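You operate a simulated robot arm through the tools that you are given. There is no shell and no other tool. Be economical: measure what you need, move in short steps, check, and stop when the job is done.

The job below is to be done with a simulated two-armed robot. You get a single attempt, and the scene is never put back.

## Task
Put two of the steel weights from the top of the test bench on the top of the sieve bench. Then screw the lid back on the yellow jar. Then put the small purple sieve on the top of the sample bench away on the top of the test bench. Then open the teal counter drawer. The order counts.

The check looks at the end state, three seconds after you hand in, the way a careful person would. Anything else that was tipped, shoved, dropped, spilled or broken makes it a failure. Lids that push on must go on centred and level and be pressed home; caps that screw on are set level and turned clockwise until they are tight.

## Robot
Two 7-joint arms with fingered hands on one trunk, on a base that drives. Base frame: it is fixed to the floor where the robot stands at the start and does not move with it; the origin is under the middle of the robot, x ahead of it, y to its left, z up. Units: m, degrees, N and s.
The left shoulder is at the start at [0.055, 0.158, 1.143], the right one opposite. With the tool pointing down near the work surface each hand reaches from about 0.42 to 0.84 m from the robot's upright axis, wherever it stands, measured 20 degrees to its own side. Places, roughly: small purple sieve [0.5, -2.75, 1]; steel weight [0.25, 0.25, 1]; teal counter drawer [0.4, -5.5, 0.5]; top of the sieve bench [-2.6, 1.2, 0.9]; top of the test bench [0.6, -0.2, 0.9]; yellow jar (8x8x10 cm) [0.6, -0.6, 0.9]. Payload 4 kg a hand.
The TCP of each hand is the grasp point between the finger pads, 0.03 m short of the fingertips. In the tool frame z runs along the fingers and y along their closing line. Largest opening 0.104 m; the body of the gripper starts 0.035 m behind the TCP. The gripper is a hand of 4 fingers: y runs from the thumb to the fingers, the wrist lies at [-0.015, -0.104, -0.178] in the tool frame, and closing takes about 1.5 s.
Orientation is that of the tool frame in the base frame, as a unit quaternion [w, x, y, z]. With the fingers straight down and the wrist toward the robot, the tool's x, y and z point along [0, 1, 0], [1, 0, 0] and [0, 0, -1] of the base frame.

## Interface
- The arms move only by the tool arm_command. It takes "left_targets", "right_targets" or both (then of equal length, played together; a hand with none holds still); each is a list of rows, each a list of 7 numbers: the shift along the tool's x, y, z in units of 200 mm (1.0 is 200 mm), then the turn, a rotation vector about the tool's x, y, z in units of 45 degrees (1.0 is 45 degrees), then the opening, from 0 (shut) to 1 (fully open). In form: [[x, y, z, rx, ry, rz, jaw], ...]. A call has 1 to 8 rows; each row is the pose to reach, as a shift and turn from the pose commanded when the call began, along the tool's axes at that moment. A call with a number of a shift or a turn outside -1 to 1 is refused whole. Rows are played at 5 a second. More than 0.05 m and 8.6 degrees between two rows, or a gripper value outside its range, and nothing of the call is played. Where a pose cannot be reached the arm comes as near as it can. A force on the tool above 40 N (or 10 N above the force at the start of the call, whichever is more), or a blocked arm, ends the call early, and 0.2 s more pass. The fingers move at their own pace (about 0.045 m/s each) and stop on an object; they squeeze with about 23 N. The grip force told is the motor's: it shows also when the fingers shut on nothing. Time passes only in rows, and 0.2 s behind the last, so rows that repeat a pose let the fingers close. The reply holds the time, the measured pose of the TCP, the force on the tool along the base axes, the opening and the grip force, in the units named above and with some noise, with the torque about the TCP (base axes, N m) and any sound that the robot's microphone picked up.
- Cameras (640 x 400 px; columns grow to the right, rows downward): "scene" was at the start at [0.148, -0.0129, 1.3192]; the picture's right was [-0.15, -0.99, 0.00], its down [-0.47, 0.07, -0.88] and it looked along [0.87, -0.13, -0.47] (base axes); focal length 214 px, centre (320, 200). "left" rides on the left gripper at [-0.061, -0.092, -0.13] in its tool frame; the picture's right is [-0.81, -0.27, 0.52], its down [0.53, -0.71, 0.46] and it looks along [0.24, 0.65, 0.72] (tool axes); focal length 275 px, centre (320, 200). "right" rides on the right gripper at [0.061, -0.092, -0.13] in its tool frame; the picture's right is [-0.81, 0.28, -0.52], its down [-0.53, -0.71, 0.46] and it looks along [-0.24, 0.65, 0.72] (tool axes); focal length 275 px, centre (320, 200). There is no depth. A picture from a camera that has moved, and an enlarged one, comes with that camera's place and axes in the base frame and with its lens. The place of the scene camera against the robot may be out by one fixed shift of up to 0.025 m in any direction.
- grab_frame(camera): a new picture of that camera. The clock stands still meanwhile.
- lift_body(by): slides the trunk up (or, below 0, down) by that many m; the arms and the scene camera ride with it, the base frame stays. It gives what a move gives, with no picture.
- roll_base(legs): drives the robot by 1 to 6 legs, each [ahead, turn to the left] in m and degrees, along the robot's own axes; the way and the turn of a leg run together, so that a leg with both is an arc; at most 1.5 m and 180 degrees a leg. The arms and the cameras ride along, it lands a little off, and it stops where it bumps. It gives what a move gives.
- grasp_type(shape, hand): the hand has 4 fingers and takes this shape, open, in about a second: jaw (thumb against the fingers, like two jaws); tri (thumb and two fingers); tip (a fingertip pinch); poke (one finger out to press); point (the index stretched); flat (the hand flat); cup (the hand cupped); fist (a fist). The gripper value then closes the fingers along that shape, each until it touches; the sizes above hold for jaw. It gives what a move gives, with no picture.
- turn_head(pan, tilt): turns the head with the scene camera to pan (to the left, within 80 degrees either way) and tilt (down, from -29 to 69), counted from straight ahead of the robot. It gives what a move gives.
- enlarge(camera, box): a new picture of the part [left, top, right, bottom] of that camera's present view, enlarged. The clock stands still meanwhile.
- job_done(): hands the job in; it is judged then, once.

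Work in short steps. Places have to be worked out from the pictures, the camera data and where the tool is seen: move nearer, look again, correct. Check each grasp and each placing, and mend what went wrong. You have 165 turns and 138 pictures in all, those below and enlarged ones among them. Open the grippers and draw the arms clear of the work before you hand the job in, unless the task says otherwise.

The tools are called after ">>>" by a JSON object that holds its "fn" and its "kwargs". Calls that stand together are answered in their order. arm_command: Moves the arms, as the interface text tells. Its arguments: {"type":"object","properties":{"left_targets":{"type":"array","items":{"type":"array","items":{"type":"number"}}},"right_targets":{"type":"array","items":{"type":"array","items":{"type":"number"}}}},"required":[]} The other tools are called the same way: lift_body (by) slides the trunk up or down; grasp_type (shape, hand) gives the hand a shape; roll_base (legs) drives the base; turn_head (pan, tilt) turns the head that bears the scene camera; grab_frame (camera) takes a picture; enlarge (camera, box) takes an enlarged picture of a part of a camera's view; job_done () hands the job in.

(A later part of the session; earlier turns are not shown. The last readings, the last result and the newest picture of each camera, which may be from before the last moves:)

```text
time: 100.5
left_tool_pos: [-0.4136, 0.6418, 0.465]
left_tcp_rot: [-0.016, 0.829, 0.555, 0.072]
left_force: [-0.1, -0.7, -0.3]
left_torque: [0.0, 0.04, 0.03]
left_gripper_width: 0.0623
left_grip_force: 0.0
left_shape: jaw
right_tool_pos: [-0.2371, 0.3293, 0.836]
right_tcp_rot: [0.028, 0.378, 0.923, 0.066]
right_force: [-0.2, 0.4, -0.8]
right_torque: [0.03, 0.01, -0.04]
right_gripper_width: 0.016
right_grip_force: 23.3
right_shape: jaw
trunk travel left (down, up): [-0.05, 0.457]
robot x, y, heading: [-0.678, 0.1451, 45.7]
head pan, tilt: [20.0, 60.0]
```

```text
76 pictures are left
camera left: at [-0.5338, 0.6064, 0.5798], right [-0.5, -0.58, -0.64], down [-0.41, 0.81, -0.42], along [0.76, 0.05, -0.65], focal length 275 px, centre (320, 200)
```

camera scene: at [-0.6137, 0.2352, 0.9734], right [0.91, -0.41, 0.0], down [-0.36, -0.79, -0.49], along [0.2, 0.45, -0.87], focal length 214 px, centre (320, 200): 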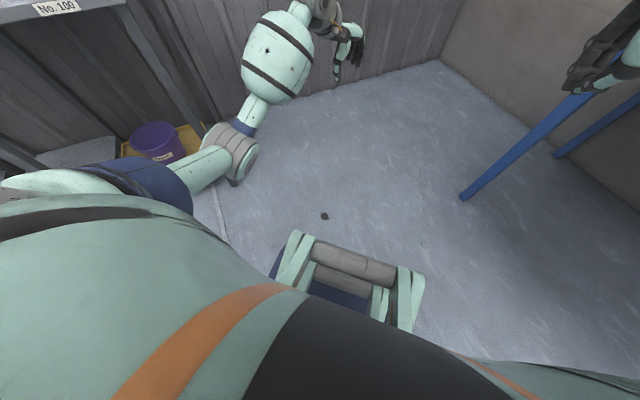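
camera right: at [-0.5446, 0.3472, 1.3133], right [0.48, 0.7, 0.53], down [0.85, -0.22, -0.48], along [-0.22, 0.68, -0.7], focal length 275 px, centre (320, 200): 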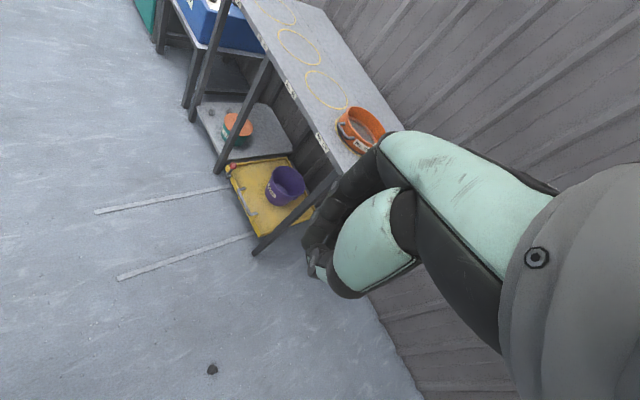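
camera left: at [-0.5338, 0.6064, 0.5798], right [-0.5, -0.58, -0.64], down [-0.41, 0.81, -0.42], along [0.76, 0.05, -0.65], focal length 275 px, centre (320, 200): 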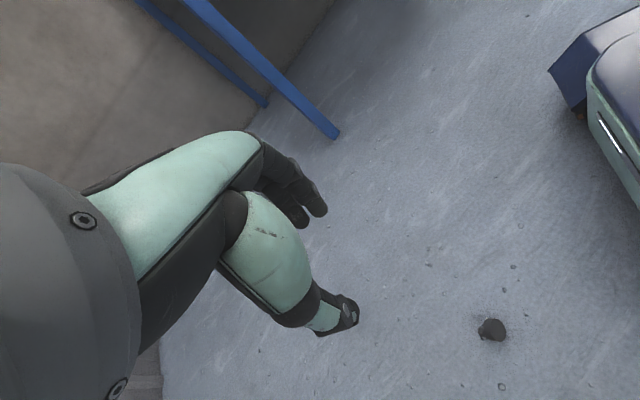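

B is centred below within a few mm by this camera. I zoom in for its exact orientation.

>>> {"fn": "enlarge", "kwargs": {"camera": "left", "box": [462, 310, 522, 350]}}

```text
10.00 times, centred on (492, 330) of left
camera zoom: at [-0.5338, 0.6064, 0.5798], right [-0.5, -0.58, -0.64], down [-0.41, 0.81, -0.42], along [0.76, 0.05, -0.65], focal length 2753 px, centre (-1400, -1100)
```

zoom: 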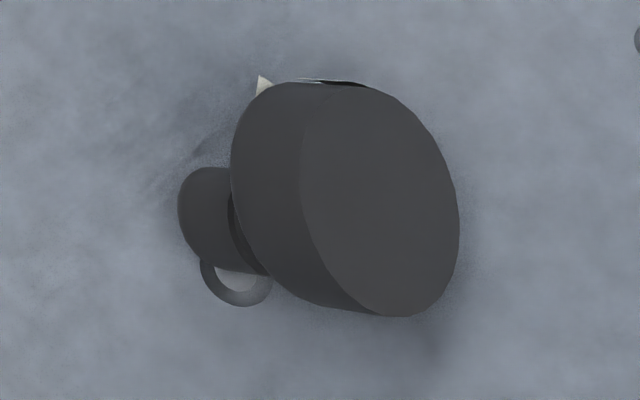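

The knob points to bearing ~46°, with the body centre near (-0.424, 0.634). I level the hand, finish the yaw so its closing line is across the weight's axis, and lower to about z 0.28.

>>> {"fn": "arm_command", "kwargs": {"left_targets": [[-0.037, -0.017, 0.18, 0.014, -0.035, 0.096, 0.6], [-0.074, -0.034, 0.36, 0.027, -0.07, 0.192, 0.6], [-0.111, -0.051, 0.54, 0.041, -0.105, 0.288, 0.6], [-0.148, -0.068, 0.72, 0.054, -0.14, 0.384, 0.6], [-0.185, -0.085, 0.905, 0.068, -0.175, 0.48, 0.6]]}}

>>> {"fn": "grab_frame", "kwargs": {"camera": "left"}}

```text
time: 101.7
left_tool_pos: [-0.4248, 0.6333, 0.2778]
left_tcp_rot: [-0.013, 0.92, 0.391, -0.004]
left_force: [0.6, 1.0, 0.5]
left_torque: [-0.02, 0.0, 0.0]
left_gripper_width: 0.0622
left_grip_force: 0.0
left_shape: jaw
right_tool_pos: [-0.2376, 0.3289, 0.8354]
right_tcp_rot: [0.027, 0.378, 0.923, 0.065]
right_force: [-0.1, -0.2, 0.9]
right_torque: [0.0, 0.01, 0.05]
right_gripper_width: 0.0159
right_grip_force: 23.0
right_shape: jaw
trunk travel left (down, up): [-0.05, 0.457]
robot x, y, heading: [-0.6811, 0.141, 45.7]
head pan, tilt: [20.0, 60.0]
```

```text
74 pictures are left
camera left: at [-0.5302, 0.65, 0.4097], right [-0.77, -0.38, -0.51], down [-0.15, 0.89, -0.44], along [0.62, -0.26, -0.74], focal length 275 px, centre (320, 200)
```

left: 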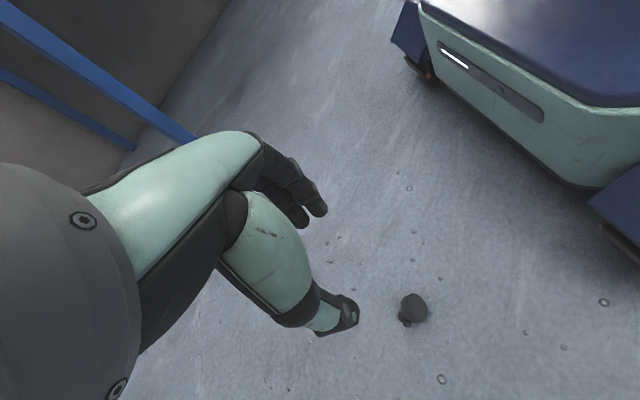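

B sits directly below the TCP. I go down to about z 0.11 and check again.

>>> {"fn": "arm_command", "kwargs": {"left_targets": [[0, 0, 0.22, 0, 0, 0, 0.6], [0, 0, 0.44, 0, 0, 0, 0.6], [0, 0, 0.65, 0, 0, 0, 0.6], [0, 0, 0.85, 0, 0, 0, 0.6]]}}

>>> {"fn": "grab_frame", "kwargs": {"camera": "left"}}

>>> {"fn": "grab_frame", "kwargs": {"camera": "scene"}}

```text
time: 102.7
left_tool_pos: [-0.4471, 0.6, 0.1842]
left_tcp_rot: [-0.012, 0.92, 0.392, -0.004]
left_force: [-1.0, -0.6, 0.1]
left_torque: [0.0, 0.04, 0.0]
left_gripper_width: 0.0628
left_grip_force: 0.2
left_shape: jaw
left hand out of reach, approached as far as the arm can: row 2, 3, 4
right_tool_pos: [-0.2367, 0.3292, 0.8369]
right_tcp_rot: [0.029, 0.378, 0.923, 0.066]
right_force: [0.5, -0.1, 0.0]
right_torque: [0.0, 0.02, -0.02]
right_gripper_width: 0.0156
right_grip_force: 22.8
right_shape: jaw
trunk travel left (down, up): [-0.05, 0.457]
robot x, y, heading: [-0.679, 0.1432, 45.8]
head pan, tilt: [20.0, 60.0]
```

```text
73 pictures are left
camera left: at [-0.5532, 0.6166, 0.3161], right [-0.77, -0.38, -0.51], down [-0.15, 0.89, -0.44], along [0.62, -0.26, -0.74], focal length 275 px, centre (320, 200)
```

left: 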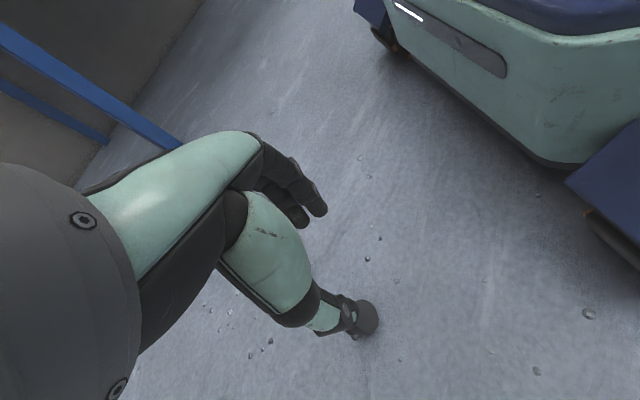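

```text
72 pictures are left
camera scene: at [-0.6137, 0.2351, 0.9734], right [0.91, -0.41, 0.0], down [-0.36, -0.79, -0.49], along [0.2, 0.45, -0.87], focal length 214 px, centre (320, 200)
```

scene: 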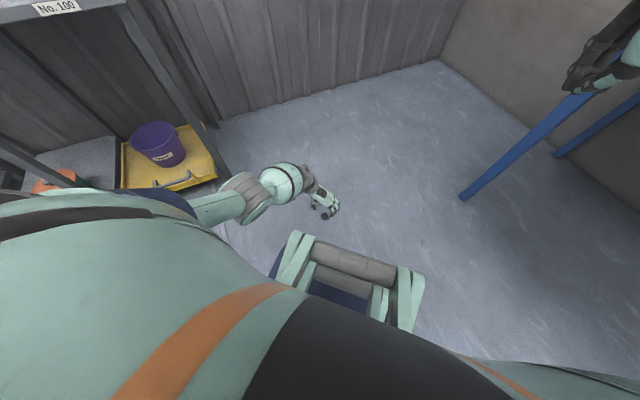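

The left arm can't reach the floor there. I'll use the right hand with B nearer the base: I raise the left hand, then reposition so B is ~0.40 m ahead with heading ~100°, stopping short to check.

>>> {"fn": "arm_command", "kwargs": {"left_targets": [[0, 0, -0.2, 0, 0, 0, 0.6], [0, 0, -0.45, 0, 0, 0, 0.6], [0, 0, -0.7, 0, 0, 0, 0.6], [0, 0, -0.95, 0, 0, 0, 0.6]]}}

>>> {"fn": "lift_body", "kwargs": {"by": 0.2}}

>>> {"fn": "roll_base", "kwargs": {"legs": [[0, -67], [0.31, 0], [0, 121]]}}

>>> {"fn": "turn_head", "kwargs": {"pan": 0, "tilt": 60}}

>>> {"fn": "grab_frame", "kwargs": {"camera": "scene"}}

```text
time: 103.7
left_tool_pos: [-0.4448, 0.5912, 0.3797]
left_tcp_rot: [-0.013, 0.92, 0.392, -0.005]
left_force: [0.0, -0.2, -0.1]
left_torque: [0.01, -0.02, -0.01]
left_gripper_width: 0.0625
left_grip_force: 0.0
left_shape: jaw
right_tool_pos: [-0.2365, 0.3272, 0.8369]
right_tcp_rot: [0.029, 0.378, 0.923, 0.067]
right_force: [0.2, 0.3, -0.3]
right_torque: [0.01, 0.01, 0.0]
right_gripper_width: 0.0157
right_grip_force: 22.9
right_shape: jaw
trunk travel left (down, up): [-0.05, 0.457]
robot x, y, heading: [-0.6814, 0.1449, 45.8]
head pan, tilt: [20.0, 60.0]
```

```text
time: 105.9
left_tool_pos: [-0.4432, 0.5914, 0.5803]
left_tcp_rot: [-0.012, 0.92, 0.391, -0.004]
left_force: [0.5, 0.3, 0.1]
left_torque: [0.0, -0.01, -0.03]
left_gripper_width: 0.0626
left_grip_force: 0.0
left_shape: jaw
right_tool_pos: [-0.2381, 0.3288, 1.0369]
right_tcp_rot: [0.028, 0.379, 0.923, 0.068]
right_force: [-0.1, -0.1, -0.6]
right_torque: [0.02, 0.02, -0.02]
right_gripper_width: 0.0159
right_grip_force: 22.7
right_shape: jaw
trunk travel left (down, up): [-0.25, 0.257]
robot x, y, heading: [-0.6835, 0.1441, 45.8]
head pan, tilt: [20.0, 60.0]
```

```text
time: 115.9
left_tool_pos: [-0.5991, 0.4827, 0.5796]
left_tcp_rot: [-0.009, 0.65, 0.76, -0.009]
left_force: [-0.4, 0.7, -0.2]
left_torque: [0.01, 0.01, -0.01]
left_gripper_width: 0.0626
left_grip_force: 0.1
left_shape: jaw
right_tool_pos: [-0.263, 0.4877, 1.0374]
right_tcp_rot: [-0.004, -0.071, 0.995, 0.072]
right_force: [-0.4, -0.4, 0.0]
right_torque: [0.01, 0.0, -0.02]
right_gripper_width: 0.0158
right_grip_force: 22.9
right_shape: jaw
trunk travel left (down, up): [-0.25, 0.257]
robot x, y, heading: [-0.367, 0.0239, 98.3]
head pan, tilt: [20.0, 60.0]
```

```text
time: 116.8
left_tool_pos: [-0.5961, 0.4764, 0.5863]
left_tcp_rot: [-0.014, 0.65, 0.76, -0.005]
left_force: [-0.2, 0.0, 0.5]
left_torque: [-0.01, -0.02, -0.01]
left_gripper_width: 0.0625
left_grip_force: 0.0
left_shape: jaw
right_tool_pos: [-0.2618, 0.4754, 1.0432]
right_tcp_rot: [-0.005, -0.071, 0.994, 0.079]
right_force: [0.2, -0.9, 0.2]
right_torque: [0.02, 0.03, 0.0]
right_gripper_width: 0.0159
right_grip_force: 23.2
right_shape: jaw
trunk travel left (down, up): [-0.25, 0.257]
robot x, y, heading: [-0.3697, 0.0222, 98.5]
head pan, tilt: [0.0, 60.0]
```

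```text
71 pictures are left
camera scene: at [-0.3747, 0.1371, 1.1745], right [0.99, 0.15, 0.0], down [0.13, -0.86, -0.49], along [-0.07, 0.48, -0.87], focal length 214 px, centre (320, 200)
```

scene: 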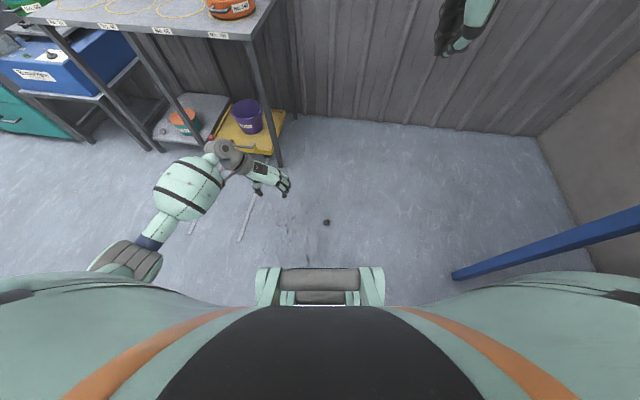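

B is at fwd 0.61 m. I drive forward 0.2 m and lower the trunk fully.

>>> {"fn": "roll_base", "kwargs": {"legs": [[0.2, 0]]}}

>>> {"fn": "lift_body", "kwargs": {"by": -0.25}}

>>> {"fn": "arm_command", "kwargs": {"right_targets": [[0.06, -0.02, 0.1, 0.025, 0, -0.105, 0.6], [0.12, -0.04, 0.2, 0.05, 0, -0.21, 0.6], [0.18, -0.06, 0.3, 0.075, 0, -0.315, 0.6], [0.24, -0.08, 0.4, 0.1, 0, -0.42, 0.6], [0.3, -0.1, 0.5, 0.125, 0, -0.525, 0.6], [0.36, -0.12, 0.6, 0.15, 0, -0.63, 0.6], [0.43, -0.14, 0.7, 0.175, 0, -0.735, 0.6], [0.5, -0.16, 0.8, 0.2, 0, -0.84, 0.6]]}}

>>> {"fn": "grab_frame", "kwargs": {"camera": "right"}}

```text
time: 118.3
left_tool_pos: [-0.6287, 0.672, 0.5839]
left_tcp_rot: [-0.014, 0.648, 0.761, -0.006]
left_force: [-0.6, 0.3, -0.2]
left_torque: [-0.04, -0.01, 0.0]
left_gripper_width: 0.0623
left_grip_force: 0.1
left_shape: jaw
right_tool_pos: [-0.2937, 0.674, 1.0417]
right_tcp_rot: [-0.005, -0.073, 0.994, 0.077]
right_force: [0.3, 0.6, 0.6]
right_torque: [-0.02, -0.01, 0.02]
right_gripper_width: 0.0161
right_grip_force: 23.6
right_shape: jaw
trunk travel left (down, up): [-0.25, 0.257]
robot x, y, heading: [-0.4004, 0.2193, 98.4]
head pan, tilt: [0.0, 60.0]
```

```text
time: 120.9
left_tool_pos: [-0.6281, 0.6652, 0.3429]
left_tcp_rot: [-0.018, 0.647, 0.762, -0.002]
left_force: [0.2, 0.5, 0.3]
left_torque: [0.0, -0.01, 0.01]
left_gripper_width: 0.0624
left_grip_force: 0.1
left_shape: jaw
right_tool_pos: [-0.2921, 0.6598, 0.798]
right_tcp_rot: [-0.004, -0.073, 0.994, 0.084]
right_force: [0.1, -0.2, 0.0]
right_torque: [0.02, 0.01, -0.01]
right_gripper_width: 0.0157
right_grip_force: 23.0
right_shape: jaw
trunk travel left (down, up): [0.0, 0.507]
robot x, y, heading: [-0.3983, 0.2214, 98.8]
head pan, tilt: [0.0, 60.0]
```

```text
time: 122.7
left_tool_pos: [-0.6292, 0.6644, 0.3414]
left_tcp_rot: [-0.017, 0.648, 0.761, -0.001]
left_force: [0.8, 0.8, -0.7]
left_torque: [0.01, 0.01, -0.01]
left_gripper_width: 0.0621
left_grip_force: 0.1
left_shape: jaw
right_tool_pos: [-0.3901, 0.643, 0.6351]
right_tcp_rot: [0.028, -0.392, 0.92, 0.005]
right_force: [0.6, 0.8, -0.5]
right_torque: [0.01, -0.01, 0.0]
right_gripper_width: 0.0622
right_grip_force: 0.1
right_shape: jaw
trunk travel left (down, up): [0.0, 0.507]
robot x, y, heading: [-0.3973, 0.2209, 98.8]
head pan, tilt: [0.0, 60.0]
```

```text
70 pictures are left
camera right: at [-0.3731, 0.532, 0.7635], right [0.34, 0.76, 0.56], down [0.9, -0.1, -0.42], along [-0.26, 0.64, -0.72], focal length 275 px, centre (320, 200)
```

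right: 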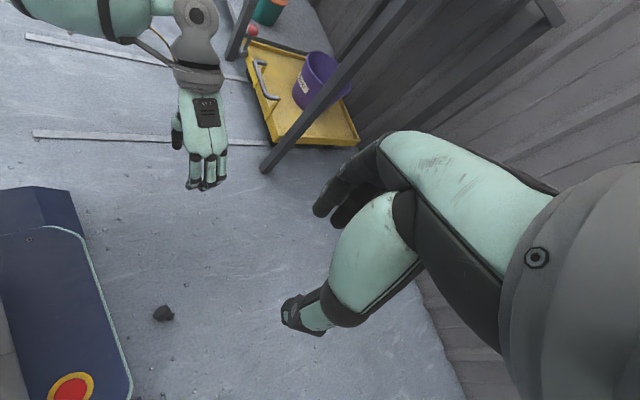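

B is seen at (-0.422, 0.633), under where I want the right hand. I centre over it and descend in two moves.

>>> {"fn": "arm_command", "kwargs": {"right_targets": [[0.05, 0.022, 0.235, 0, 0, 0, 0.6], [0.1, 0.045, 0.47, 0, 0, 0, 0.6], [0.15, 0.067, 0.705, 0, 0, 0, 0.6], [0.2, 0.09, 0.94, 0, 0, 0, 0.6]]}}

>>> {"fn": "arm_command", "kwargs": {"right_targets": [[0.015, 0, 0.24, 0, 0, 0, 0.6], [0.03, 0, 0.48, 0, 0, 0, 0.6], [0.045, 0, 0.72, 0, 0, 0, 0.6], [0.06, 0, 0.96, 0, 0, 0, 0.6]]}}

>>> {"fn": "grab_frame", "kwargs": {"camera": "right"}}

```text
time: 123.7
left_tool_pos: [-0.6276, 0.6649, 0.3429]
left_tcp_rot: [-0.019, 0.648, 0.762, -0.003]
left_force: [0.5, -0.7, 0.0]
left_torque: [0.02, 0.04, 0.0]
left_gripper_width: 0.0623
left_grip_force: 0.1
left_shape: jaw
right_tool_pos: [-0.361, 0.6355, 0.5021]
right_tcp_rot: [0.027, -0.391, 0.92, 0.003]
right_force: [-0.7, -0.3, 1.1]
right_torque: [0.03, 0.04, 0.02]
right_gripper_width: 0.0619
right_grip_force: 0.0
right_shape: jaw
right hand out of reach, approached as far as the arm can: row 2, 3, 4
trunk travel left (down, up): [0.0, 0.507]
robot x, y, heading: [-0.3995, 0.2196, 98.7]
head pan, tilt: [0.0, 60.0]
```

```text
time: 124.7
left_tool_pos: [-0.6289, 0.665, 0.3414]
left_tcp_rot: [-0.018, 0.648, 0.761, -0.002]
left_force: [0.2, -0.3, -0.1]
left_torque: [-0.01, -0.01, 0.03]
left_gripper_width: 0.0623
left_grip_force: 0.0
left_shape: jaw
right_tool_pos: [-0.2883, 0.6445, 0.438]
right_tcp_rot: [0.028, -0.39, 0.92, 0.004]
right_force: [0.2, -0.1, -0.6]
right_torque: [0.04, 0.02, -0.02]
right_gripper_width: 0.062
right_grip_force: 0.0
right_shape: jaw
right hand out of reach, approached as far as the arm can: row 1, 2, 3, 4
trunk travel left (down, up): [0.0, 0.507]
robot x, y, heading: [-0.3981, 0.2227, 98.5]
head pan, tilt: [0.0, 60.0]
```

```text
69 pictures are left
camera right: at [-0.2705, 0.5336, 0.5665], right [0.34, 0.76, 0.56], down [0.9, -0.1, -0.42], along [-0.26, 0.64, -0.72], focal length 275 px, centre (320, 200)
```

right: 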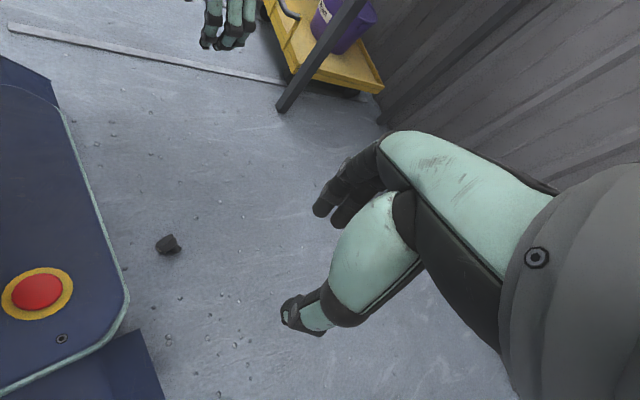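

The target was inside the arm's minimum reach at that height. From here I go down first, then inward at a lower height.

>>> {"fn": "arm_command", "kwargs": {"right_targets": [[0.016, 0.004, 0.22, 0, 0, 0, 0.6], [0.033, 0.008, 0.44, 0, 0, 0, 0.6], [0.05, 0.01, 0.6, 0, 0, 0, 0.6], [0.2, 0.14, 0.68, 0, 0, 0, 0.6], [0.34, 0.27, 0.76, 0, 0, 0, 0.6], [0.46, 0.37, 0.84, 0, 0, 0, 0.6], [0.558, 0.455, 0.903, 0, 0, 0, 0.6]]}}

>>> {"fn": "grab_frame", "kwargs": {"camera": "right"}}

```text
time: 126.3
left_tool_pos: [-0.6266, 0.6654, 0.3403]
left_tcp_rot: [-0.019, 0.648, 0.761, -0.002]
left_force: [-0.6, 0.1, -0.7]
left_torque: [0.03, -0.01, -0.01]
left_gripper_width: 0.0622
left_grip_force: 0.1
left_shape: jaw
right_tool_pos: [-0.2845, 0.6402, 0.4362]
right_tcp_rot: [0.028, -0.391, 0.92, 0.004]
right_force: [1.0, -0.7, -0.1]
right_torque: [-0.01, -0.02, -0.01]
right_gripper_width: 0.0618
right_grip_force: 0.0
right_shape: jaw
right hand out of reach, approached as far as the arm can: row 1, 2, 3, 4, 5, 6, 7
trunk travel left (down, up): [0.0, 0.507]
robot x, y, heading: [-0.4014, 0.2205, 98.8]
head pan, tilt: [0.0, 60.0]
```

```text
68 pictures are left
camera right: at [-0.2676, 0.5306, 0.5649], right [0.34, 0.76, 0.56], down [0.9, -0.1, -0.42], along [-0.26, 0.64, -0.72], focal length 275 px, centre (320, 200)
```

right: 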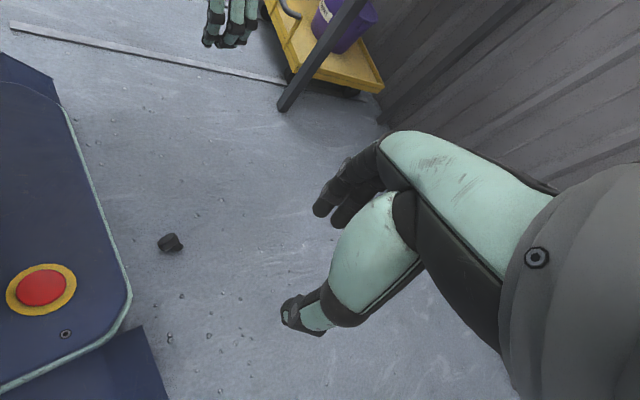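

The hand is held back by a bent-elbow posture; commands accumulate from the unreached pose. I move the commanded pose outward (forward of B) so the arm extends, before swinging down and in.

>>> {"fn": "arm_command", "kwargs": {"right_targets": [[-0.18, 0.038, -0.138, 0, 0, 0, 0.6], [-0.36, 0.077, -0.275, 0, 0, 0, 0.6], [-0.54, 0.115, -0.413, 0, 0, 0, 0.6], [-0.717, 0.153, -0.55, 0, 0, 0, 0.6]]}}

>>> {"fn": "arm_command", "kwargs": {"right_targets": [[-0.18, 0.038, -0.138, 0, 0, 0, 0.6], [-0.36, 0.077, -0.275, 0, 0, 0, 0.6], [-0.54, 0.115, -0.413, 0, 0, 0, 0.6], [-0.717, 0.153, -0.55, 0, 0, 0, 0.6]]}}

```text
time: 127.3
left_tool_pos: [-0.6273, 0.6645, 0.3417]
left_tcp_rot: [-0.018, 0.648, 0.761, -0.001]
left_force: [0.2, 0.2, 0.4]
left_torque: [-0.02, 0.0, -0.01]
left_gripper_width: 0.062
left_grip_force: 0.0
left_shape: jaw
right_tool_pos: [-0.2127, 0.7627, 0.5546]
right_tcp_rot: [0.028, -0.391, 0.92, 0.005]
right_force: [-0.5, 0.1, 0.5]
right_torque: [-0.01, -0.01, -0.04]
right_gripper_width: 0.0621
right_grip_force: 0.1
right_shape: jaw
trunk travel left (down, up): [0.0, 0.507]
robot x, y, heading: [-0.4018, 0.2221, 98.8]
head pan, tilt: [0.0, 60.0]
```

```text
time: 128.3
left_tool_pos: [-0.628, 0.6645, 0.3422]
left_tcp_rot: [-0.017, 0.648, 0.761, -0.001]
left_force: [1.1, -0.3, -0.3]
left_torque: [0.01, 0.0, 0.04]
left_gripper_width: 0.0621
left_grip_force: 0.2
left_shape: jaw
right_tool_pos: [-0.145, 0.8807, 0.6742]
right_tcp_rot: [0.028, -0.391, 0.92, 0.004]
right_force: [-0.2, -0.4, 0.9]
right_torque: [0.05, -0.02, 0.02]
right_gripper_width: 0.0622
right_grip_force: 0.0
right_shape: jaw
trunk travel left (down, up): [0.0, 0.507]
robot x, y, heading: [-0.3952, 0.2198, 98.6]
head pan, tilt: [0.0, 60.0]
```

Commands do not accumulate when unreached, so the hand is at (-0.145, 0.881, 0.674), extended forward. I now go down and inward from here.

>>> {"fn": "arm_command", "kwargs": {"right_targets": [[0.087, 0.067, 0.175, 0, 0, 0, 0.6], [0.173, 0.135, 0.35, 0, 0, 0, 0.6], [0.26, 0.202, 0.524, 0, 0, 0, 0.6], [0.346, 0.27, 0.7, 0, 0, 0, 0.6], [0.433, 0.337, 0.874, 0, 0, 0, 0.6]]}}

>>> {"fn": "arm_command", "kwargs": {"right_targets": [[0.087, 0.067, 0.175, 0, 0, 0, 0.6], [0.173, 0.135, 0.35, 0, 0, 0, 0.6], [0.26, 0.202, 0.524, 0, 0, 0, 0.6], [0.346, 0.27, 0.7, 0, 0, 0, 0.6], [0.433, 0.337, 0.874, 0, 0, 0, 0.6]]}}

```text
time: 129.5
left_tool_pos: [-0.6282, 0.6642, 0.3416]
left_tcp_rot: [-0.018, 0.648, 0.761, -0.001]
left_force: [0.3, -0.2, 0.8]
left_torque: [0.01, 0.01, -0.01]
left_gripper_width: 0.0621
left_grip_force: 0.0
left_shape: jaw
right_tool_pos: [-0.2421, 0.8706, 0.4935]
right_tcp_rot: [0.027, -0.39, 0.92, 0.005]
right_force: [0.1, 0.4, 1.0]
right_torque: [-0.01, 0.01, 0.01]
right_gripper_width: 0.062
right_grip_force: 0.0
right_shape: jaw
trunk travel left (down, up): [0.0, 0.507]
robot x, y, heading: [-0.401, 0.2246, 98.6]
head pan, tilt: [0.0, 60.0]
```

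```text
time: 130.7
left_tool_pos: [-0.6281, 0.6645, 0.3426]
left_tcp_rot: [-0.018, 0.648, 0.761, -0.002]
left_force: [-0.1, -0.8, 0.0]
left_torque: [0.0, 0.02, 0.01]
left_gripper_width: 0.0622
left_grip_force: 0.0
left_shape: jaw
right_tool_pos: [-0.2494, 0.8537, 0.4837]
right_tcp_rot: [0.028, -0.391, 0.92, 0.004]
right_force: [0.1, -0.1, -0.3]
right_torque: [0.0, 0.0, -0.01]
right_gripper_width: 0.0621
right_grip_force: 0.0
right_shape: jaw
right hand out of reach, approached as far as the arm can: row 1, 2, 3, 4, 5
trunk travel left (down, up): [0.0, 0.507]
robot x, y, heading: [-0.3969, 0.2215, 98.8]
head pan, tilt: [0.0, 60.0]
```

The right wrist hits a joint limit in that yaw, whereas the left got lower with a fully lateral yaw. I reposition so B is 0.40 m ahead, slightly left, at heading 46°, for the left hand with a forward pitch.

>>> {"fn": "roll_base", "kwargs": {"legs": [[-0.25, 0], [0, 63], [0.5, 0], [0, -115.5]]}}

>>> {"fn": "turn_head", "kwargs": {"pan": 5, "tilt": 60}}

>>> {"fn": "grab_frame", "kwargs": {"camera": "scene"}}

```text
time: 136.3
left_tool_pos: [-0.9713, 0.0119, 0.3539]
left_tcp_rot: [-0.026, 0.165, 0.986, -0.009]
left_force: [0.4, -0.7, 1.0]
left_torque: [0.06, 0.05, 0.02]
left_gripper_width: 0.0626
left_grip_force: 0.1
left_shape: jaw
right_tool_pos: [-0.957, 0.4387, 0.4981]
right_tcp_rot: [-0.017, 0.809, -0.587, -0.029]
right_force: [0.3, 0.8, 1.1]
right_torque: [0.04, 0.0, 0.0]
right_gripper_width: 0.0623
right_grip_force: 0.1
right_shape: jaw
trunk travel left (down, up): [0.0, 0.507]
robot x, y, heading: [-0.4738, 0.0145, 163.2]
head pan, tilt: [0.0, 60.0]
stopped in leg 3: the robot was blocked; the commanded pose is now the measured one
```

```text
time: 137.0
left_tool_pos: [-0.9701, 0.0128, 0.3527]
left_tcp_rot: [-0.026, 0.164, 0.986, -0.009]
left_force: [0.3, 0.2, -0.2]
left_torque: [-0.04, 0.02, 0.0]
left_gripper_width: 0.0623
left_grip_force: 0.1
left_shape: jaw
right_tool_pos: [-0.9567, 0.4393, 0.4971]
right_tcp_rot: [-0.016, 0.809, -0.587, -0.027]
right_force: [-0.7, 0.5, -0.3]
right_torque: [0.0, -0.02, -0.01]
right_gripper_width: 0.0625
right_grip_force: 0.1
right_shape: jaw
trunk travel left (down, up): [0.0, 0.507]
robot x, y, heading: [-0.4748, 0.0125, 163.0]
head pan, tilt: [5.0, 60.0]
```

```text
67 pictures are left
camera scene: at [-0.5723, 0.0409, 0.9252], right [0.2, 0.98, 0.0], down [0.85, -0.18, -0.49], along [-0.48, 0.1, -0.87], focal length 214 px, centre (320, 200)
```

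scene: 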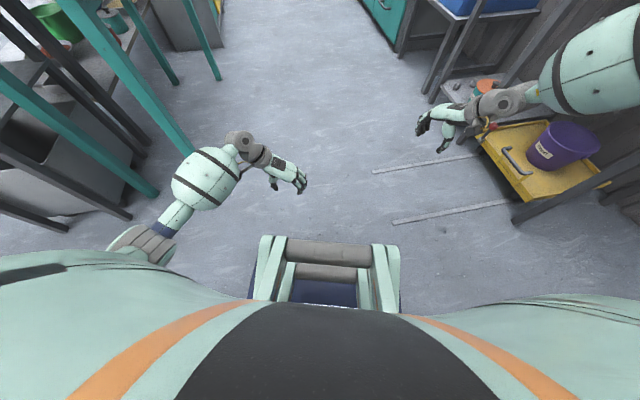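

The left arm touched the teal bench's leg. I back away from it and take a path farther from that bench.

>>> {"fn": "roll_base", "kwargs": {"legs": [[-0.1, 0], [0, -19], [0.43, 0], [0, -98]]}}

>>> {"fn": "grab_frame", "kwargs": {"camera": "scene"}}

```text
time: 145.6
left_tool_pos: [-0.4927, 0.6699, 0.3532]
left_tcp_rot: [-0.021, 0.932, 0.362, 0.018]
left_force: [-0.3, 0.1, 0.9]
left_torque: [0.0, 0.0, 0.01]
left_gripper_width: 0.0625
left_grip_force: 0.0
left_shape: jaw
right_tool_pos: [-0.1246, 0.4542, 0.4968]
right_tcp_rot: [0.032, 0.092, 0.995, 0.001]
right_force: [0.4, -0.1, -0.1]
right_torque: [0.03, 0.01, 0.0]
right_gripper_width: 0.0626
right_grip_force: 0.0
right_shape: jaw
trunk travel left (down, up): [0.0, 0.507]
robot x, y, heading: [-0.7346, 0.2418, 44.7]
head pan, tilt: [5.0, 60.0]
```

```text
66 pictures are left
camera scene: at [-0.6504, 0.3217, 0.9252], right [0.76, -0.65, 0.0], down [-0.57, -0.66, -0.49], along [0.32, 0.37, -0.87], focal length 214 px, centre (320, 200)
```

scene: 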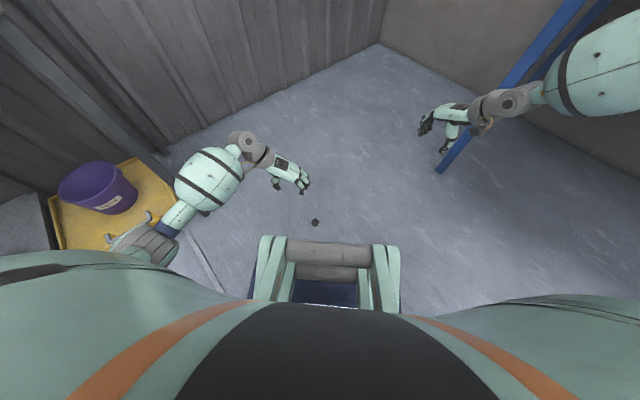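

B is at fwd 0.50, left 0.06. I drive 0.09 m forward and bring the left hand over it at z≈0.2 with a slight forward pitch.

>>> {"fn": "roll_base", "kwargs": {"legs": [[0.09, 0]]}}

>>> {"fn": "arm_command", "kwargs": {"left_targets": [[-0.062, 0.075, 0.15, 0, 0.08, 0, 0.6], [-0.124, 0.15, 0.3, 0, 0.16, 0, 0.6], [-0.186, 0.225, 0.45, 0, 0.24, 0, 0.6], [-0.248, 0.3, 0.6, 0, 0.32, 0, 0.6], [-0.31, 0.375, 0.75, 0, 0.4, 0, 0.6]]}}

>>> {"fn": "grab_frame", "kwargs": {"camera": "left"}}

```text
time: 146.7
left_tool_pos: [-0.4307, 0.7313, 0.3575]
left_tcp_rot: [-0.024, 0.931, 0.362, 0.022]
left_force: [-0.8, 0.8, 0.4]
left_torque: [0.0, 0.06, -0.02]
left_gripper_width: 0.0628
left_grip_force: 0.0
left_shape: jaw
right_tool_pos: [-0.0624, 0.5134, 0.5041]
right_tcp_rot: [0.035, 0.093, 0.995, 0.003]
right_force: [0.8, 0.5, 0.4]
right_torque: [0.0, 0.03, -0.02]
right_gripper_width: 0.0623
right_grip_force: 0.0
right_shape: jaw
trunk travel left (down, up): [0.0, 0.507]
robot x, y, heading: [-0.6684, 0.3102, 44.5]
head pan, tilt: [5.0, 60.0]
```

```text
time: 147.9
left_tool_pos: [-0.4234, 0.642, 0.2075]
left_tcp_rot: [-0.082, 0.915, 0.354, 0.174]
left_force: [0.0, -0.6, -0.8]
left_torque: [-0.01, 0.01, -0.01]
left_gripper_width: 0.0623
left_grip_force: 0.0
left_shape: jaw
right_tool_pos: [-0.0647, 0.5104, 0.5117]
right_tcp_rot: [0.04, 0.093, 0.995, 0.009]
right_force: [0.7, -0.6, -0.2]
right_torque: [0.04, 0.03, 0.03]
right_gripper_width: 0.0625
right_grip_force: 0.1
right_shape: jaw
trunk travel left (down, up): [0.0, 0.507]
robot x, y, heading: [-0.6662, 0.3049, 44.4]
head pan, tilt: [5.0, 60.0]
```

```text
65 pictures are left
camera left: at [-0.5611, 0.6358, 0.3071], right [-0.61, -0.16, -0.78], down [0.0, 0.98, -0.2], along [0.79, -0.12, -0.6], focal length 275 px, centre (320, 200)
```

left: 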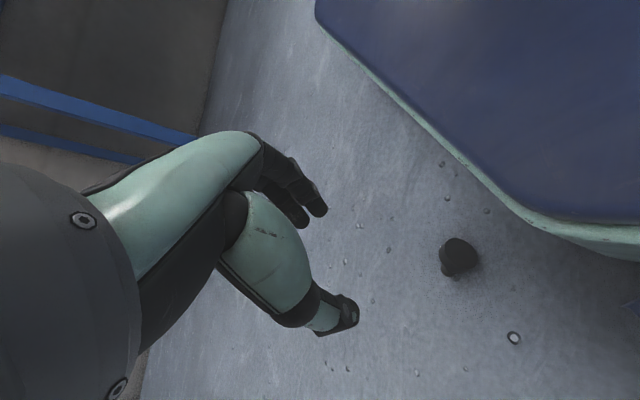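

Reachable now, and B is right under the TCP. I descend vertically to z≈0.09.

>>> {"fn": "arm_command", "kwargs": {"left_targets": [[-0.075, 0.005, 0.18, 0, 0, 0, 0.6], [-0.15, 0.01, 0.36, 0, 0, 0, 0.6], [-0.225, 0.015, 0.54, 0, 0, 0, 0.6]]}}

>>> {"fn": "grab_frame", "kwargs": {"camera": "left"}}

```text
time: 148.8
left_tool_pos: [-0.4236, 0.6422, 0.0981]
left_tcp_rot: [-0.075, 0.915, 0.359, 0.169]
left_force: [-6.1, -1.5, 12.2]
left_torque: [0.09, 1.25, 0.19]
left_gripper_width: 0.0626
left_grip_force: 0.0
left_shape: jaw
right_tool_pos: [-0.0706, 0.5054, 0.5196]
right_tcp_rot: [0.045, 0.093, 0.995, 0.014]
right_force: [-0.4, 0.7, -0.5]
right_torque: [-0.04, 0.02, -0.02]
right_gripper_width: 0.0625
right_grip_force: 0.1
right_shape: jaw
trunk travel left (down, up): [0.0, 0.507]
robot x, y, heading: [-0.6653, 0.3069, 44.4]
head pan, tilt: [5.0, 60.0]
stopped in row 3 (left hand): the force on the tool passed its limit (the readings are from after the stop); the commanded pose is now the measured one
```

```text
64 pictures are left
camera left: at [-0.5611, 0.6373, 0.1991], right [-0.61, -0.18, -0.77], down [0.0, 0.98, -0.22], along [0.79, -0.13, -0.6], focal length 275 px, centre (320, 200)
```

left: 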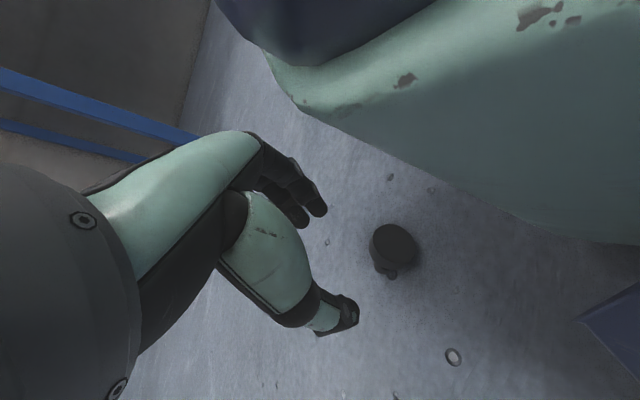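

The hand's back touched the base edge. Reaching to the robot's left side gives more clearance, so I lift the hand, back up slightly, and turn right so B lies on the left.

>>> {"fn": "arm_command", "kwargs": {"left_targets": [[0.094, -0.007, -0.23, 0, -0.05, 0, 0.6], [0.188, -0.014, -0.46, 0, -0.15, 0, 0.6], [0.282, -0.02, -0.69, 0, -0.28, 0, 0.6], [0.376, -0.027, -0.926, 0, -0.42, 0, 0.6]]}}

>>> {"fn": "roll_base", "kwargs": {"legs": [[-0.07, 0], [0, -58]]}}

>>> {"fn": "turn_head", "kwargs": {"pan": 60, "tilt": 60}}

>>> {"fn": "grab_frame", "kwargs": {"camera": "scene"}}

```text
refused: row 4 steps farther than a row can; nothing moved
```

```text
time: 152.4
left_tool_pos: [-0.3032, 0.2145, 0.0984]
left_tcp_rot: [0.02, 0.972, -0.145, 0.185]
left_force: [-0.2, 0.1, 0.3]
left_torque: [-0.01, 0.0, 0.02]
left_gripper_width: 0.0626
left_grip_force: 0.0
left_shape: jaw
right_tool_pos: [-0.2432, -0.1603, 0.5183]
right_tcp_rot: [0.044, 0.577, 0.816, -0.01]
right_force: [0.8, 0.0, -1.2]
right_torque: [-0.01, 0.03, 0.02]
right_gripper_width: 0.0625
right_grip_force: 0.0
right_shape: jaw
trunk travel left (down, up): [0.0, 0.507]
robot x, y, heading: [-0.7179, 0.2568, -15.0]
head pan, tilt: [5.0, 60.0]
```

```text
time: 153.7
left_tool_pos: [-0.3035, 0.2143, 0.1033]
left_tcp_rot: [0.021, 0.971, -0.145, 0.191]
left_force: [-0.8, -0.4, 0.0]
left_torque: [0.01, -0.01, 0.0]
left_gripper_width: 0.0624
left_grip_force: 0.0
left_shape: jaw
right_tool_pos: [-0.2481, -0.16, 0.5251]
right_tcp_rot: [0.05, 0.576, 0.816, -0.007]
right_force: [-0.1, 0.8, -0.8]
right_torque: [-0.01, 0.01, 0.02]
right_gripper_width: 0.0626
right_grip_force: 0.1
right_shape: jaw
trunk travel left (down, up): [0.0, 0.507]
robot x, y, heading: [-0.7175, 0.2572, -15.4]
head pan, tilt: [60.0, 60.0]
```

```text
63 pictures are left
camera scene: at [-0.6195, 0.2942, 0.9257], right [0.7, -0.71, -0.01], down [-0.62, -0.61, -0.49], along [0.34, 0.36, -0.87], focal length 214 px, centre (320, 200)
```

scene: 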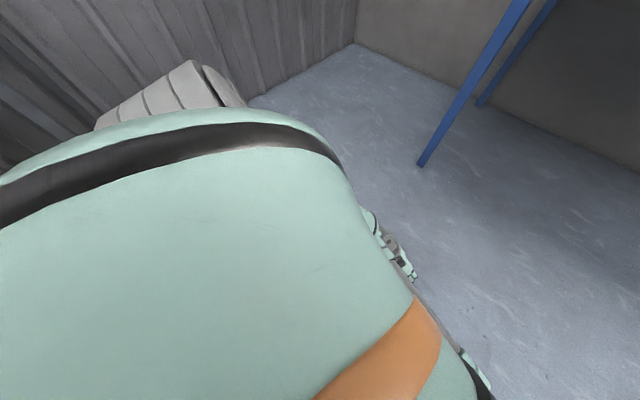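

The lift was refused (step too long) but the base turned with the hand passing above B's height. I now lift the hand, level it, and start it around to the left.

>>> {"fn": "arm_command", "kwargs": {"left_targets": [[0.072, -0.003, -0.176, 0, -0.08, 0, 0.6], [0.143, -0.006, -0.352, 0, -0.16, 0, 0.6], [0.215, -0.009, -0.528, 0, -0.24, 0, 0.6], [0.286, -0.012, -0.704, 0, -0.32, 0, 0.6], [0.358, -0.015, -0.88, 0, -0.4, 0, 0.6]]}}

>>> {"fn": "arm_command", "kwargs": {"left_targets": [[-0.097, -0.154, 0, 0, 0, -0.11, 0.6], [-0.193, -0.308, 0, 0, 0, -0.22, 0.6], [-0.29, -0.463, 0, 0, 0, -0.33, 0.6], [-0.387, -0.617, 0, 0, 0, -0.44, 0.6], [-0.483, -0.771, 0, 0, 0, -0.55, 0.6], [-0.58, -0.925, 0, 0, 0, -0.67, 0.6]]}}

>>> {"fn": "grab_frame", "kwargs": {"camera": "left"}}

```text
time: 154.8
left_tool_pos: [-0.3018, 0.2143, 0.2912]
left_tcp_rot: [-0.004, 0.989, -0.146, 0.036]
left_force: [0.3, 0.2, -0.2]
left_torque: [-0.01, 0.0, -0.01]
left_gripper_width: 0.0624
left_grip_force: 0.1
left_shape: jaw
right_tool_pos: [-0.2492, -0.1608, 0.5253]
right_tcp_rot: [0.05, 0.577, 0.815, -0.008]
right_force: [0.4, 0.2, 1.3]
right_torque: [0.02, 0.01, 0.0]
right_gripper_width: 0.0621
right_grip_force: 0.0
right_shape: jaw
trunk travel left (down, up): [0.0, 0.507]
robot x, y, heading: [-0.7154, 0.2571, -15.1]
head pan, tilt: [60.0, 60.0]
```

```text
time: 156.2
left_tool_pos: [-0.3591, 0.4233, 0.2892]
left_tcp_rot: [0.007, 0.993, 0.116, 0.036]
left_force: [-0.5, -0.4, -0.6]
left_torque: [0.01, 0.02, 0.04]
left_gripper_width: 0.0624
left_grip_force: 0.1
left_shape: jaw
right_tool_pos: [-0.2494, -0.1599, 0.5259]
right_tcp_rot: [0.051, 0.576, 0.816, -0.008]
right_force: [0.8, 0.4, -1.0]
right_torque: [-0.01, -0.02, 0.0]
right_gripper_width: 0.0623
right_grip_force: 0.0
right_shape: jaw
trunk travel left (down, up): [0.0, 0.507]
robot x, y, heading: [-0.7201, 0.2575, -15.4]
head pan, tilt: [60.0, 60.0]
```

```text
62 pictures are left
camera left: at [-0.4478, 0.4992, 0.4132], right [-0.81, 0.08, -0.58], down [0.39, 0.81, -0.43], along [0.44, -0.58, -0.69], focal length 275 px, centre (320, 200)
```

left: 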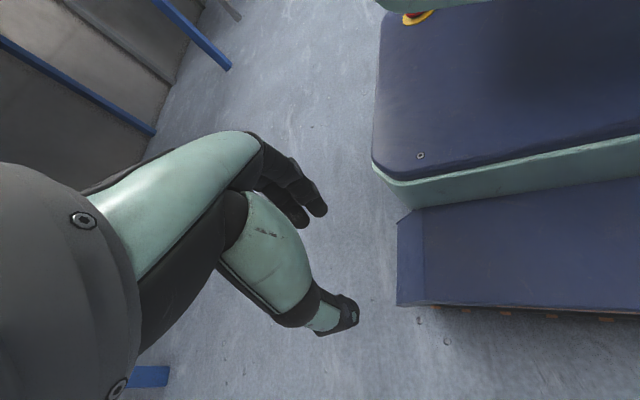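

Good. I continue toward B with the remaining yaw.

>>> {"fn": "arm_command", "kwargs": {"left_targets": [[-0.01, -0.165, 0, 0, 0, -0.12, 0.6], [-0.02, -0.33, 0, 0, 0, -0.24, 0.6], [-0.03, -0.495, 0, 0, 0, -0.36, 0.6], [-0.04, -0.66, 0, 0, 0, -0.49, 0.6], [-0.05, -0.825, 0, 0, 0, -0.61, 0.6], [-0.055, -0.99, 0, 0, 0, -0.73, 0.6]]}}

>>> {"fn": "grab_frame", "kwargs": {"camera": "left"}}

```text
time: 157.7
left_tool_pos: [-0.4154, 0.6154, 0.2822]
left_tcp_rot: [0.017, 0.919, 0.392, 0.032]
left_force: [0.2, -0.7, 0.2]
left_torque: [0.01, 0.0, 0.0]
left_gripper_width: 0.0622
left_grip_force: 0.0
left_shape: jaw
right_tool_pos: [-0.2484, -0.1604, 0.5261]
right_tcp_rot: [0.05, 0.577, 0.816, -0.008]
right_force: [0.0, 0.1, 1.1]
right_torque: [0.03, 0.0, 0.01]
right_gripper_width: 0.0623
right_grip_force: 0.1
right_shape: jaw
trunk travel left (down, up): [0.0, 0.507]
robot x, y, heading: [-0.715, 0.2599, -15.0]
head pan, tilt: [60.0, 60.0]
```

```text
61 pictures are left
camera left: at [-0.5333, 0.6344, 0.404], right [-0.72, -0.4, -0.57], down [-0.11, 0.88, -0.47], along [0.69, -0.27, -0.67], focal length 275 px, centre (320, 200)
```

left: 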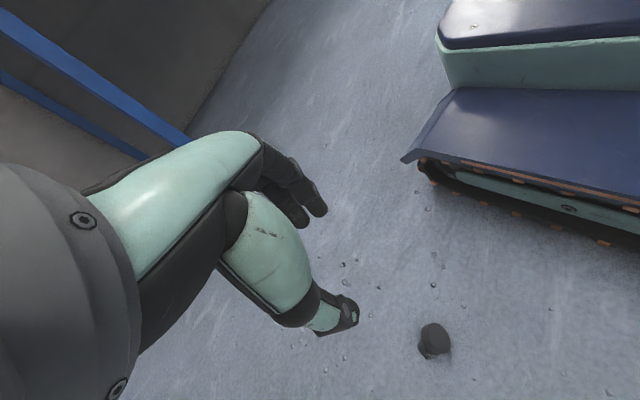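

B is undisturbed at (-0.420, 0.638). I centre and descend toward z≈0.11.

>>> {"fn": "arm_command", "kwargs": {"left_targets": [[0.006, -0.036, 0.211, 0, 0, 0, 0.6], [0.012, -0.072, 0.422, 0, 0, 0, 0.6], [0.019, -0.108, 0.634, 0, 0, 0, 0.6], [0.025, -0.144, 0.845, 0, 0, 0, 0.6]]}}

>>> {"fn": "grab_frame", "kwargs": {"camera": "left"}}

```text
time: 158.7
left_tool_pos: [-0.4231, 0.6373, 0.116]
left_tcp_rot: [0.016, 0.92, 0.391, 0.033]
left_force: [-0.2, -0.7, -0.6]
left_torque: [-0.03, -0.02, 0.03]
left_gripper_width: 0.0625
left_grip_force: 0.1
left_shape: jaw
right_tool_pos: [-0.2491, -0.1605, 0.5259]
right_tcp_rot: [0.05, 0.577, 0.815, -0.008]
right_force: [1.0, 0.0, 0.0]
right_torque: [0.02, -0.01, 0.01]
right_gripper_width: 0.0626
right_grip_force: 0.2
right_shape: jaw
trunk travel left (down, up): [0.0, 0.507]
robot x, y, heading: [-0.7214, 0.2581, -15.0]
head pan, tilt: [60.0, 60.0]
```

```text
60 pictures are left
camera left: at [-0.5402, 0.6584, 0.2376], right [-0.72, -0.4, -0.57], down [-0.11, 0.88, -0.47], along [0.69, -0.27, -0.67], focal length 275 px, centre (320, 200)
```

left: 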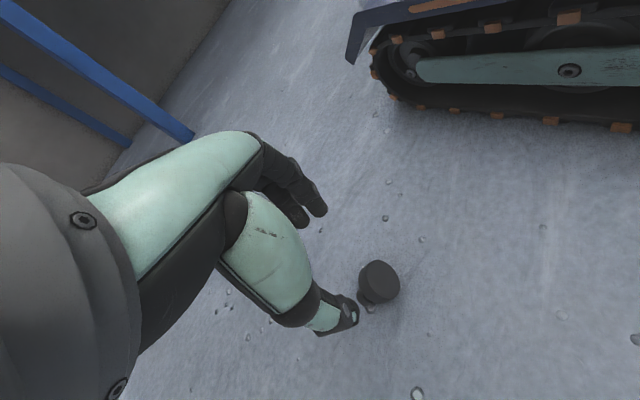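

Plenty of reach now, with B centred. I descend to z≈0.045.

>>> {"fn": "arm_command", "kwargs": {"left_targets": [[-0.005, -0.007, 0.13, 0, 0, 0, 0.6], [-0.01, -0.014, 0.25, 0, 0, 0, 0.6], [-0.015, -0.02, 0.35, 0, 0, 0, 0.6], [-0.015, -0.02, 0.35, 0, 0, 0, 0.6]]}}

>>> {"fn": "enlarge", "kwargs": {"camera": "left", "box": [240, 180, 440, 320]}}

```text
time: 159.7
left_tool_pos: [-0.4212, 0.6378, 0.0455]
left_tcp_rot: [0.016, 0.92, 0.391, 0.033]
left_force: [-0.1, 0.4, 0.1]
left_torque: [-0.02, 0.02, -0.02]
left_gripper_width: 0.0626
left_grip_force: 0.1
left_shape: jaw
right_tool_pos: [-0.2484, -0.1605, 0.5254]
right_tcp_rot: [0.05, 0.576, 0.816, -0.007]
right_force: [-0.2, 0.2, -0.2]
right_torque: [0.01, 0.0, 0.01]
right_gripper_width: 0.0626
right_grip_force: 0.0
right_shape: jaw
trunk travel left (down, up): [0.0, 0.507]
robot x, y, heading: [-0.7137, 0.2603, -15.1]
head pan, tilt: [60.0, 60.0]
```

```text
2.86 times, centred on (340, 250) of left
camera zoom: at [-0.5386, 0.6577, 0.167], right [-0.72, -0.4, -0.57], down [-0.11, 0.88, -0.47], along [0.68, -0.27, -0.68], focal length 786 px, centre (263, 57)
```

zoom: 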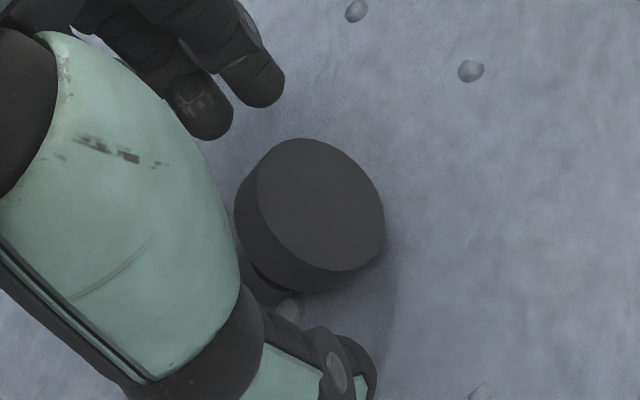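

B's body sits about 1 cm to the hand's −x side. I correct that, drop 7 mm more, and close.

>>> {"fn": "arm_command", "kwargs": {"left_targets": [[-0.055, 0, 0, 0, 0, 0, 0.6], [-0.055, 0, 0.037, 0, 0, 0, 0.6], [-0.055, 0, 0.037, 0, 0, 0, 0], [-0.055, 0, 0.037, 0, 0, 0, 0], [-0.055, 0, 0.037, 0, 0, 0, 0], [-0.055, 0, 0.037, 0, 0, 0, 0], [-0.055, 0, 0.037, 0, 0, 0, 0]]}}

>>> {"fn": "enlarge", "kwargs": {"camera": "left", "box": [240, 180, 440, 320]}}

```text
time: 161.2
left_tool_pos: [-0.4291, 0.6291, 0.0361]
left_tcp_rot: [0.017, 0.92, 0.391, 0.033]
left_force: [0.5, 0.2, 0.3]
left_torque: [-0.01, -0.03, 0.0]
left_gripper_width: 0.0269
left_grip_force: 22.6
left_shape: jaw
right_tool_pos: [-0.2486, -0.1605, 0.5258]
right_tcp_rot: [0.05, 0.576, 0.816, -0.007]
right_force: [-0.3, 0.4, 0.7]
right_torque: [0.0, -0.02, -0.03]
right_gripper_width: 0.0624
right_grip_force: 0.0
right_shape: jaw
trunk travel left (down, up): [0.0, 0.507]
robot x, y, heading: [-0.7202, 0.2587, -15.2]
head pan, tilt: [60.0, 60.0]
```

```text
2.86 times, centred on (340, 250) of left
camera zoom: at [-0.5462, 0.6498, 0.1585], right [-0.72, -0.4, -0.57], down [-0.11, 0.88, -0.47], along [0.68, -0.27, -0.68], focal length 786 px, centre (263, 57)
```

zoom: 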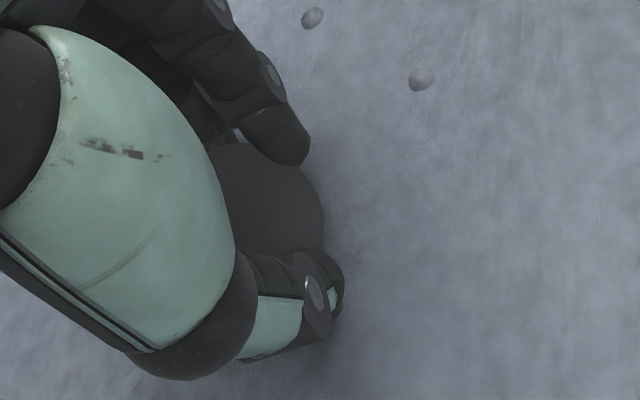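

B is gripped (0.027 m). I lift it, raise the trunk, and turn to face the empty ring-marked bench, where I'll stand B upright.

>>> {"fn": "arm_command", "kwargs": {"left_targets": [[0, 0, -0.1, 0, 0, 0, 0], [0, 0, -0.3, 0, 0, 0, 0], [0, 0, -0.5, 0, 0, 0, 0], [0, 0, -0.7, 0, 0, 0, 0], [0, 0, -0.9, 0, 0, 0, 0]]}}

>>> {"fn": "lift_body", "kwargs": {"by": 0.45}}

>>> {"fn": "roll_base", "kwargs": {"legs": [[0, 105]]}}

>>> {"fn": "grab_frame", "kwargs": {"camera": "left"}}

```text
time: 162.4
left_tool_pos: [-0.4397, 0.6324, 0.2155]
left_tcp_rot: [0.016, 0.92, 0.391, 0.032]
left_force: [0.6, 0.2, -1.3]
left_torque: [-0.02, 0.0, 0.02]
left_gripper_width: 0.0268
left_grip_force: 23.3
left_shape: jaw
right_tool_pos: [-0.2483, -0.1616, 0.5251]
right_tcp_rot: [0.05, 0.576, 0.816, -0.007]
right_force: [-0.3, 0.1, 0.4]
right_torque: [0.04, 0.01, 0.01]
right_gripper_width: 0.0623
right_grip_force: 0.0
right_shape: jaw
trunk travel left (down, up): [0.0, 0.507]
robot x, y, heading: [-0.7158, 0.2587, -15.3]
head pan, tilt: [60.0, 60.0]
```

```text
refused: 0.45 is not a number from -0.4 to 0.4
```

```text
time: 164.6
left_tool_pos: [-0.6486, 0.7178, 0.2188]
left_tcp_rot: [0.015, 0.796, 0.602, 0.051]
left_force: [0.3, -0.4, -0.9]
left_torque: [-0.01, -0.01, -0.02]
left_gripper_width: 0.0265
left_grip_force: 22.9
left_shape: jaw
right_tool_pos: [-0.1166, 0.1061, 0.5407]
right_tcp_rot: [0.061, 0.362, 0.93, 0.013]
right_force: [-1.2, -0.9, 0.5]
right_torque: [0.02, -0.04, -0.03]
right_gripper_width: 0.0622
right_grip_force: 0.0
right_shape: jaw
trunk travel left (down, up): [0.0, 0.507]
robot x, y, heading: [-0.7142, 0.253, 11.8]
head pan, tilt: [60.0, 60.0]
stopped in leg 1: the robot was blocked; the commanded pose is now the measured one
```

```text
57 pictures are left
camera left: at [-0.7655, 0.679, 0.3368], right [-0.43, -0.68, -0.59], down [-0.5, 0.72, -0.48], along [0.76, 0.09, -0.65], focal length 275 px, centre (320, 200)
```

left: 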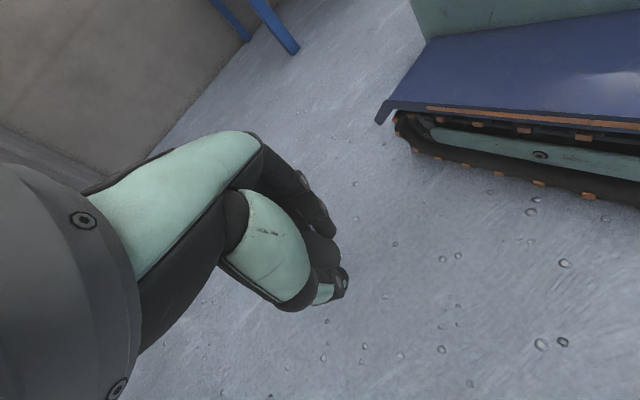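

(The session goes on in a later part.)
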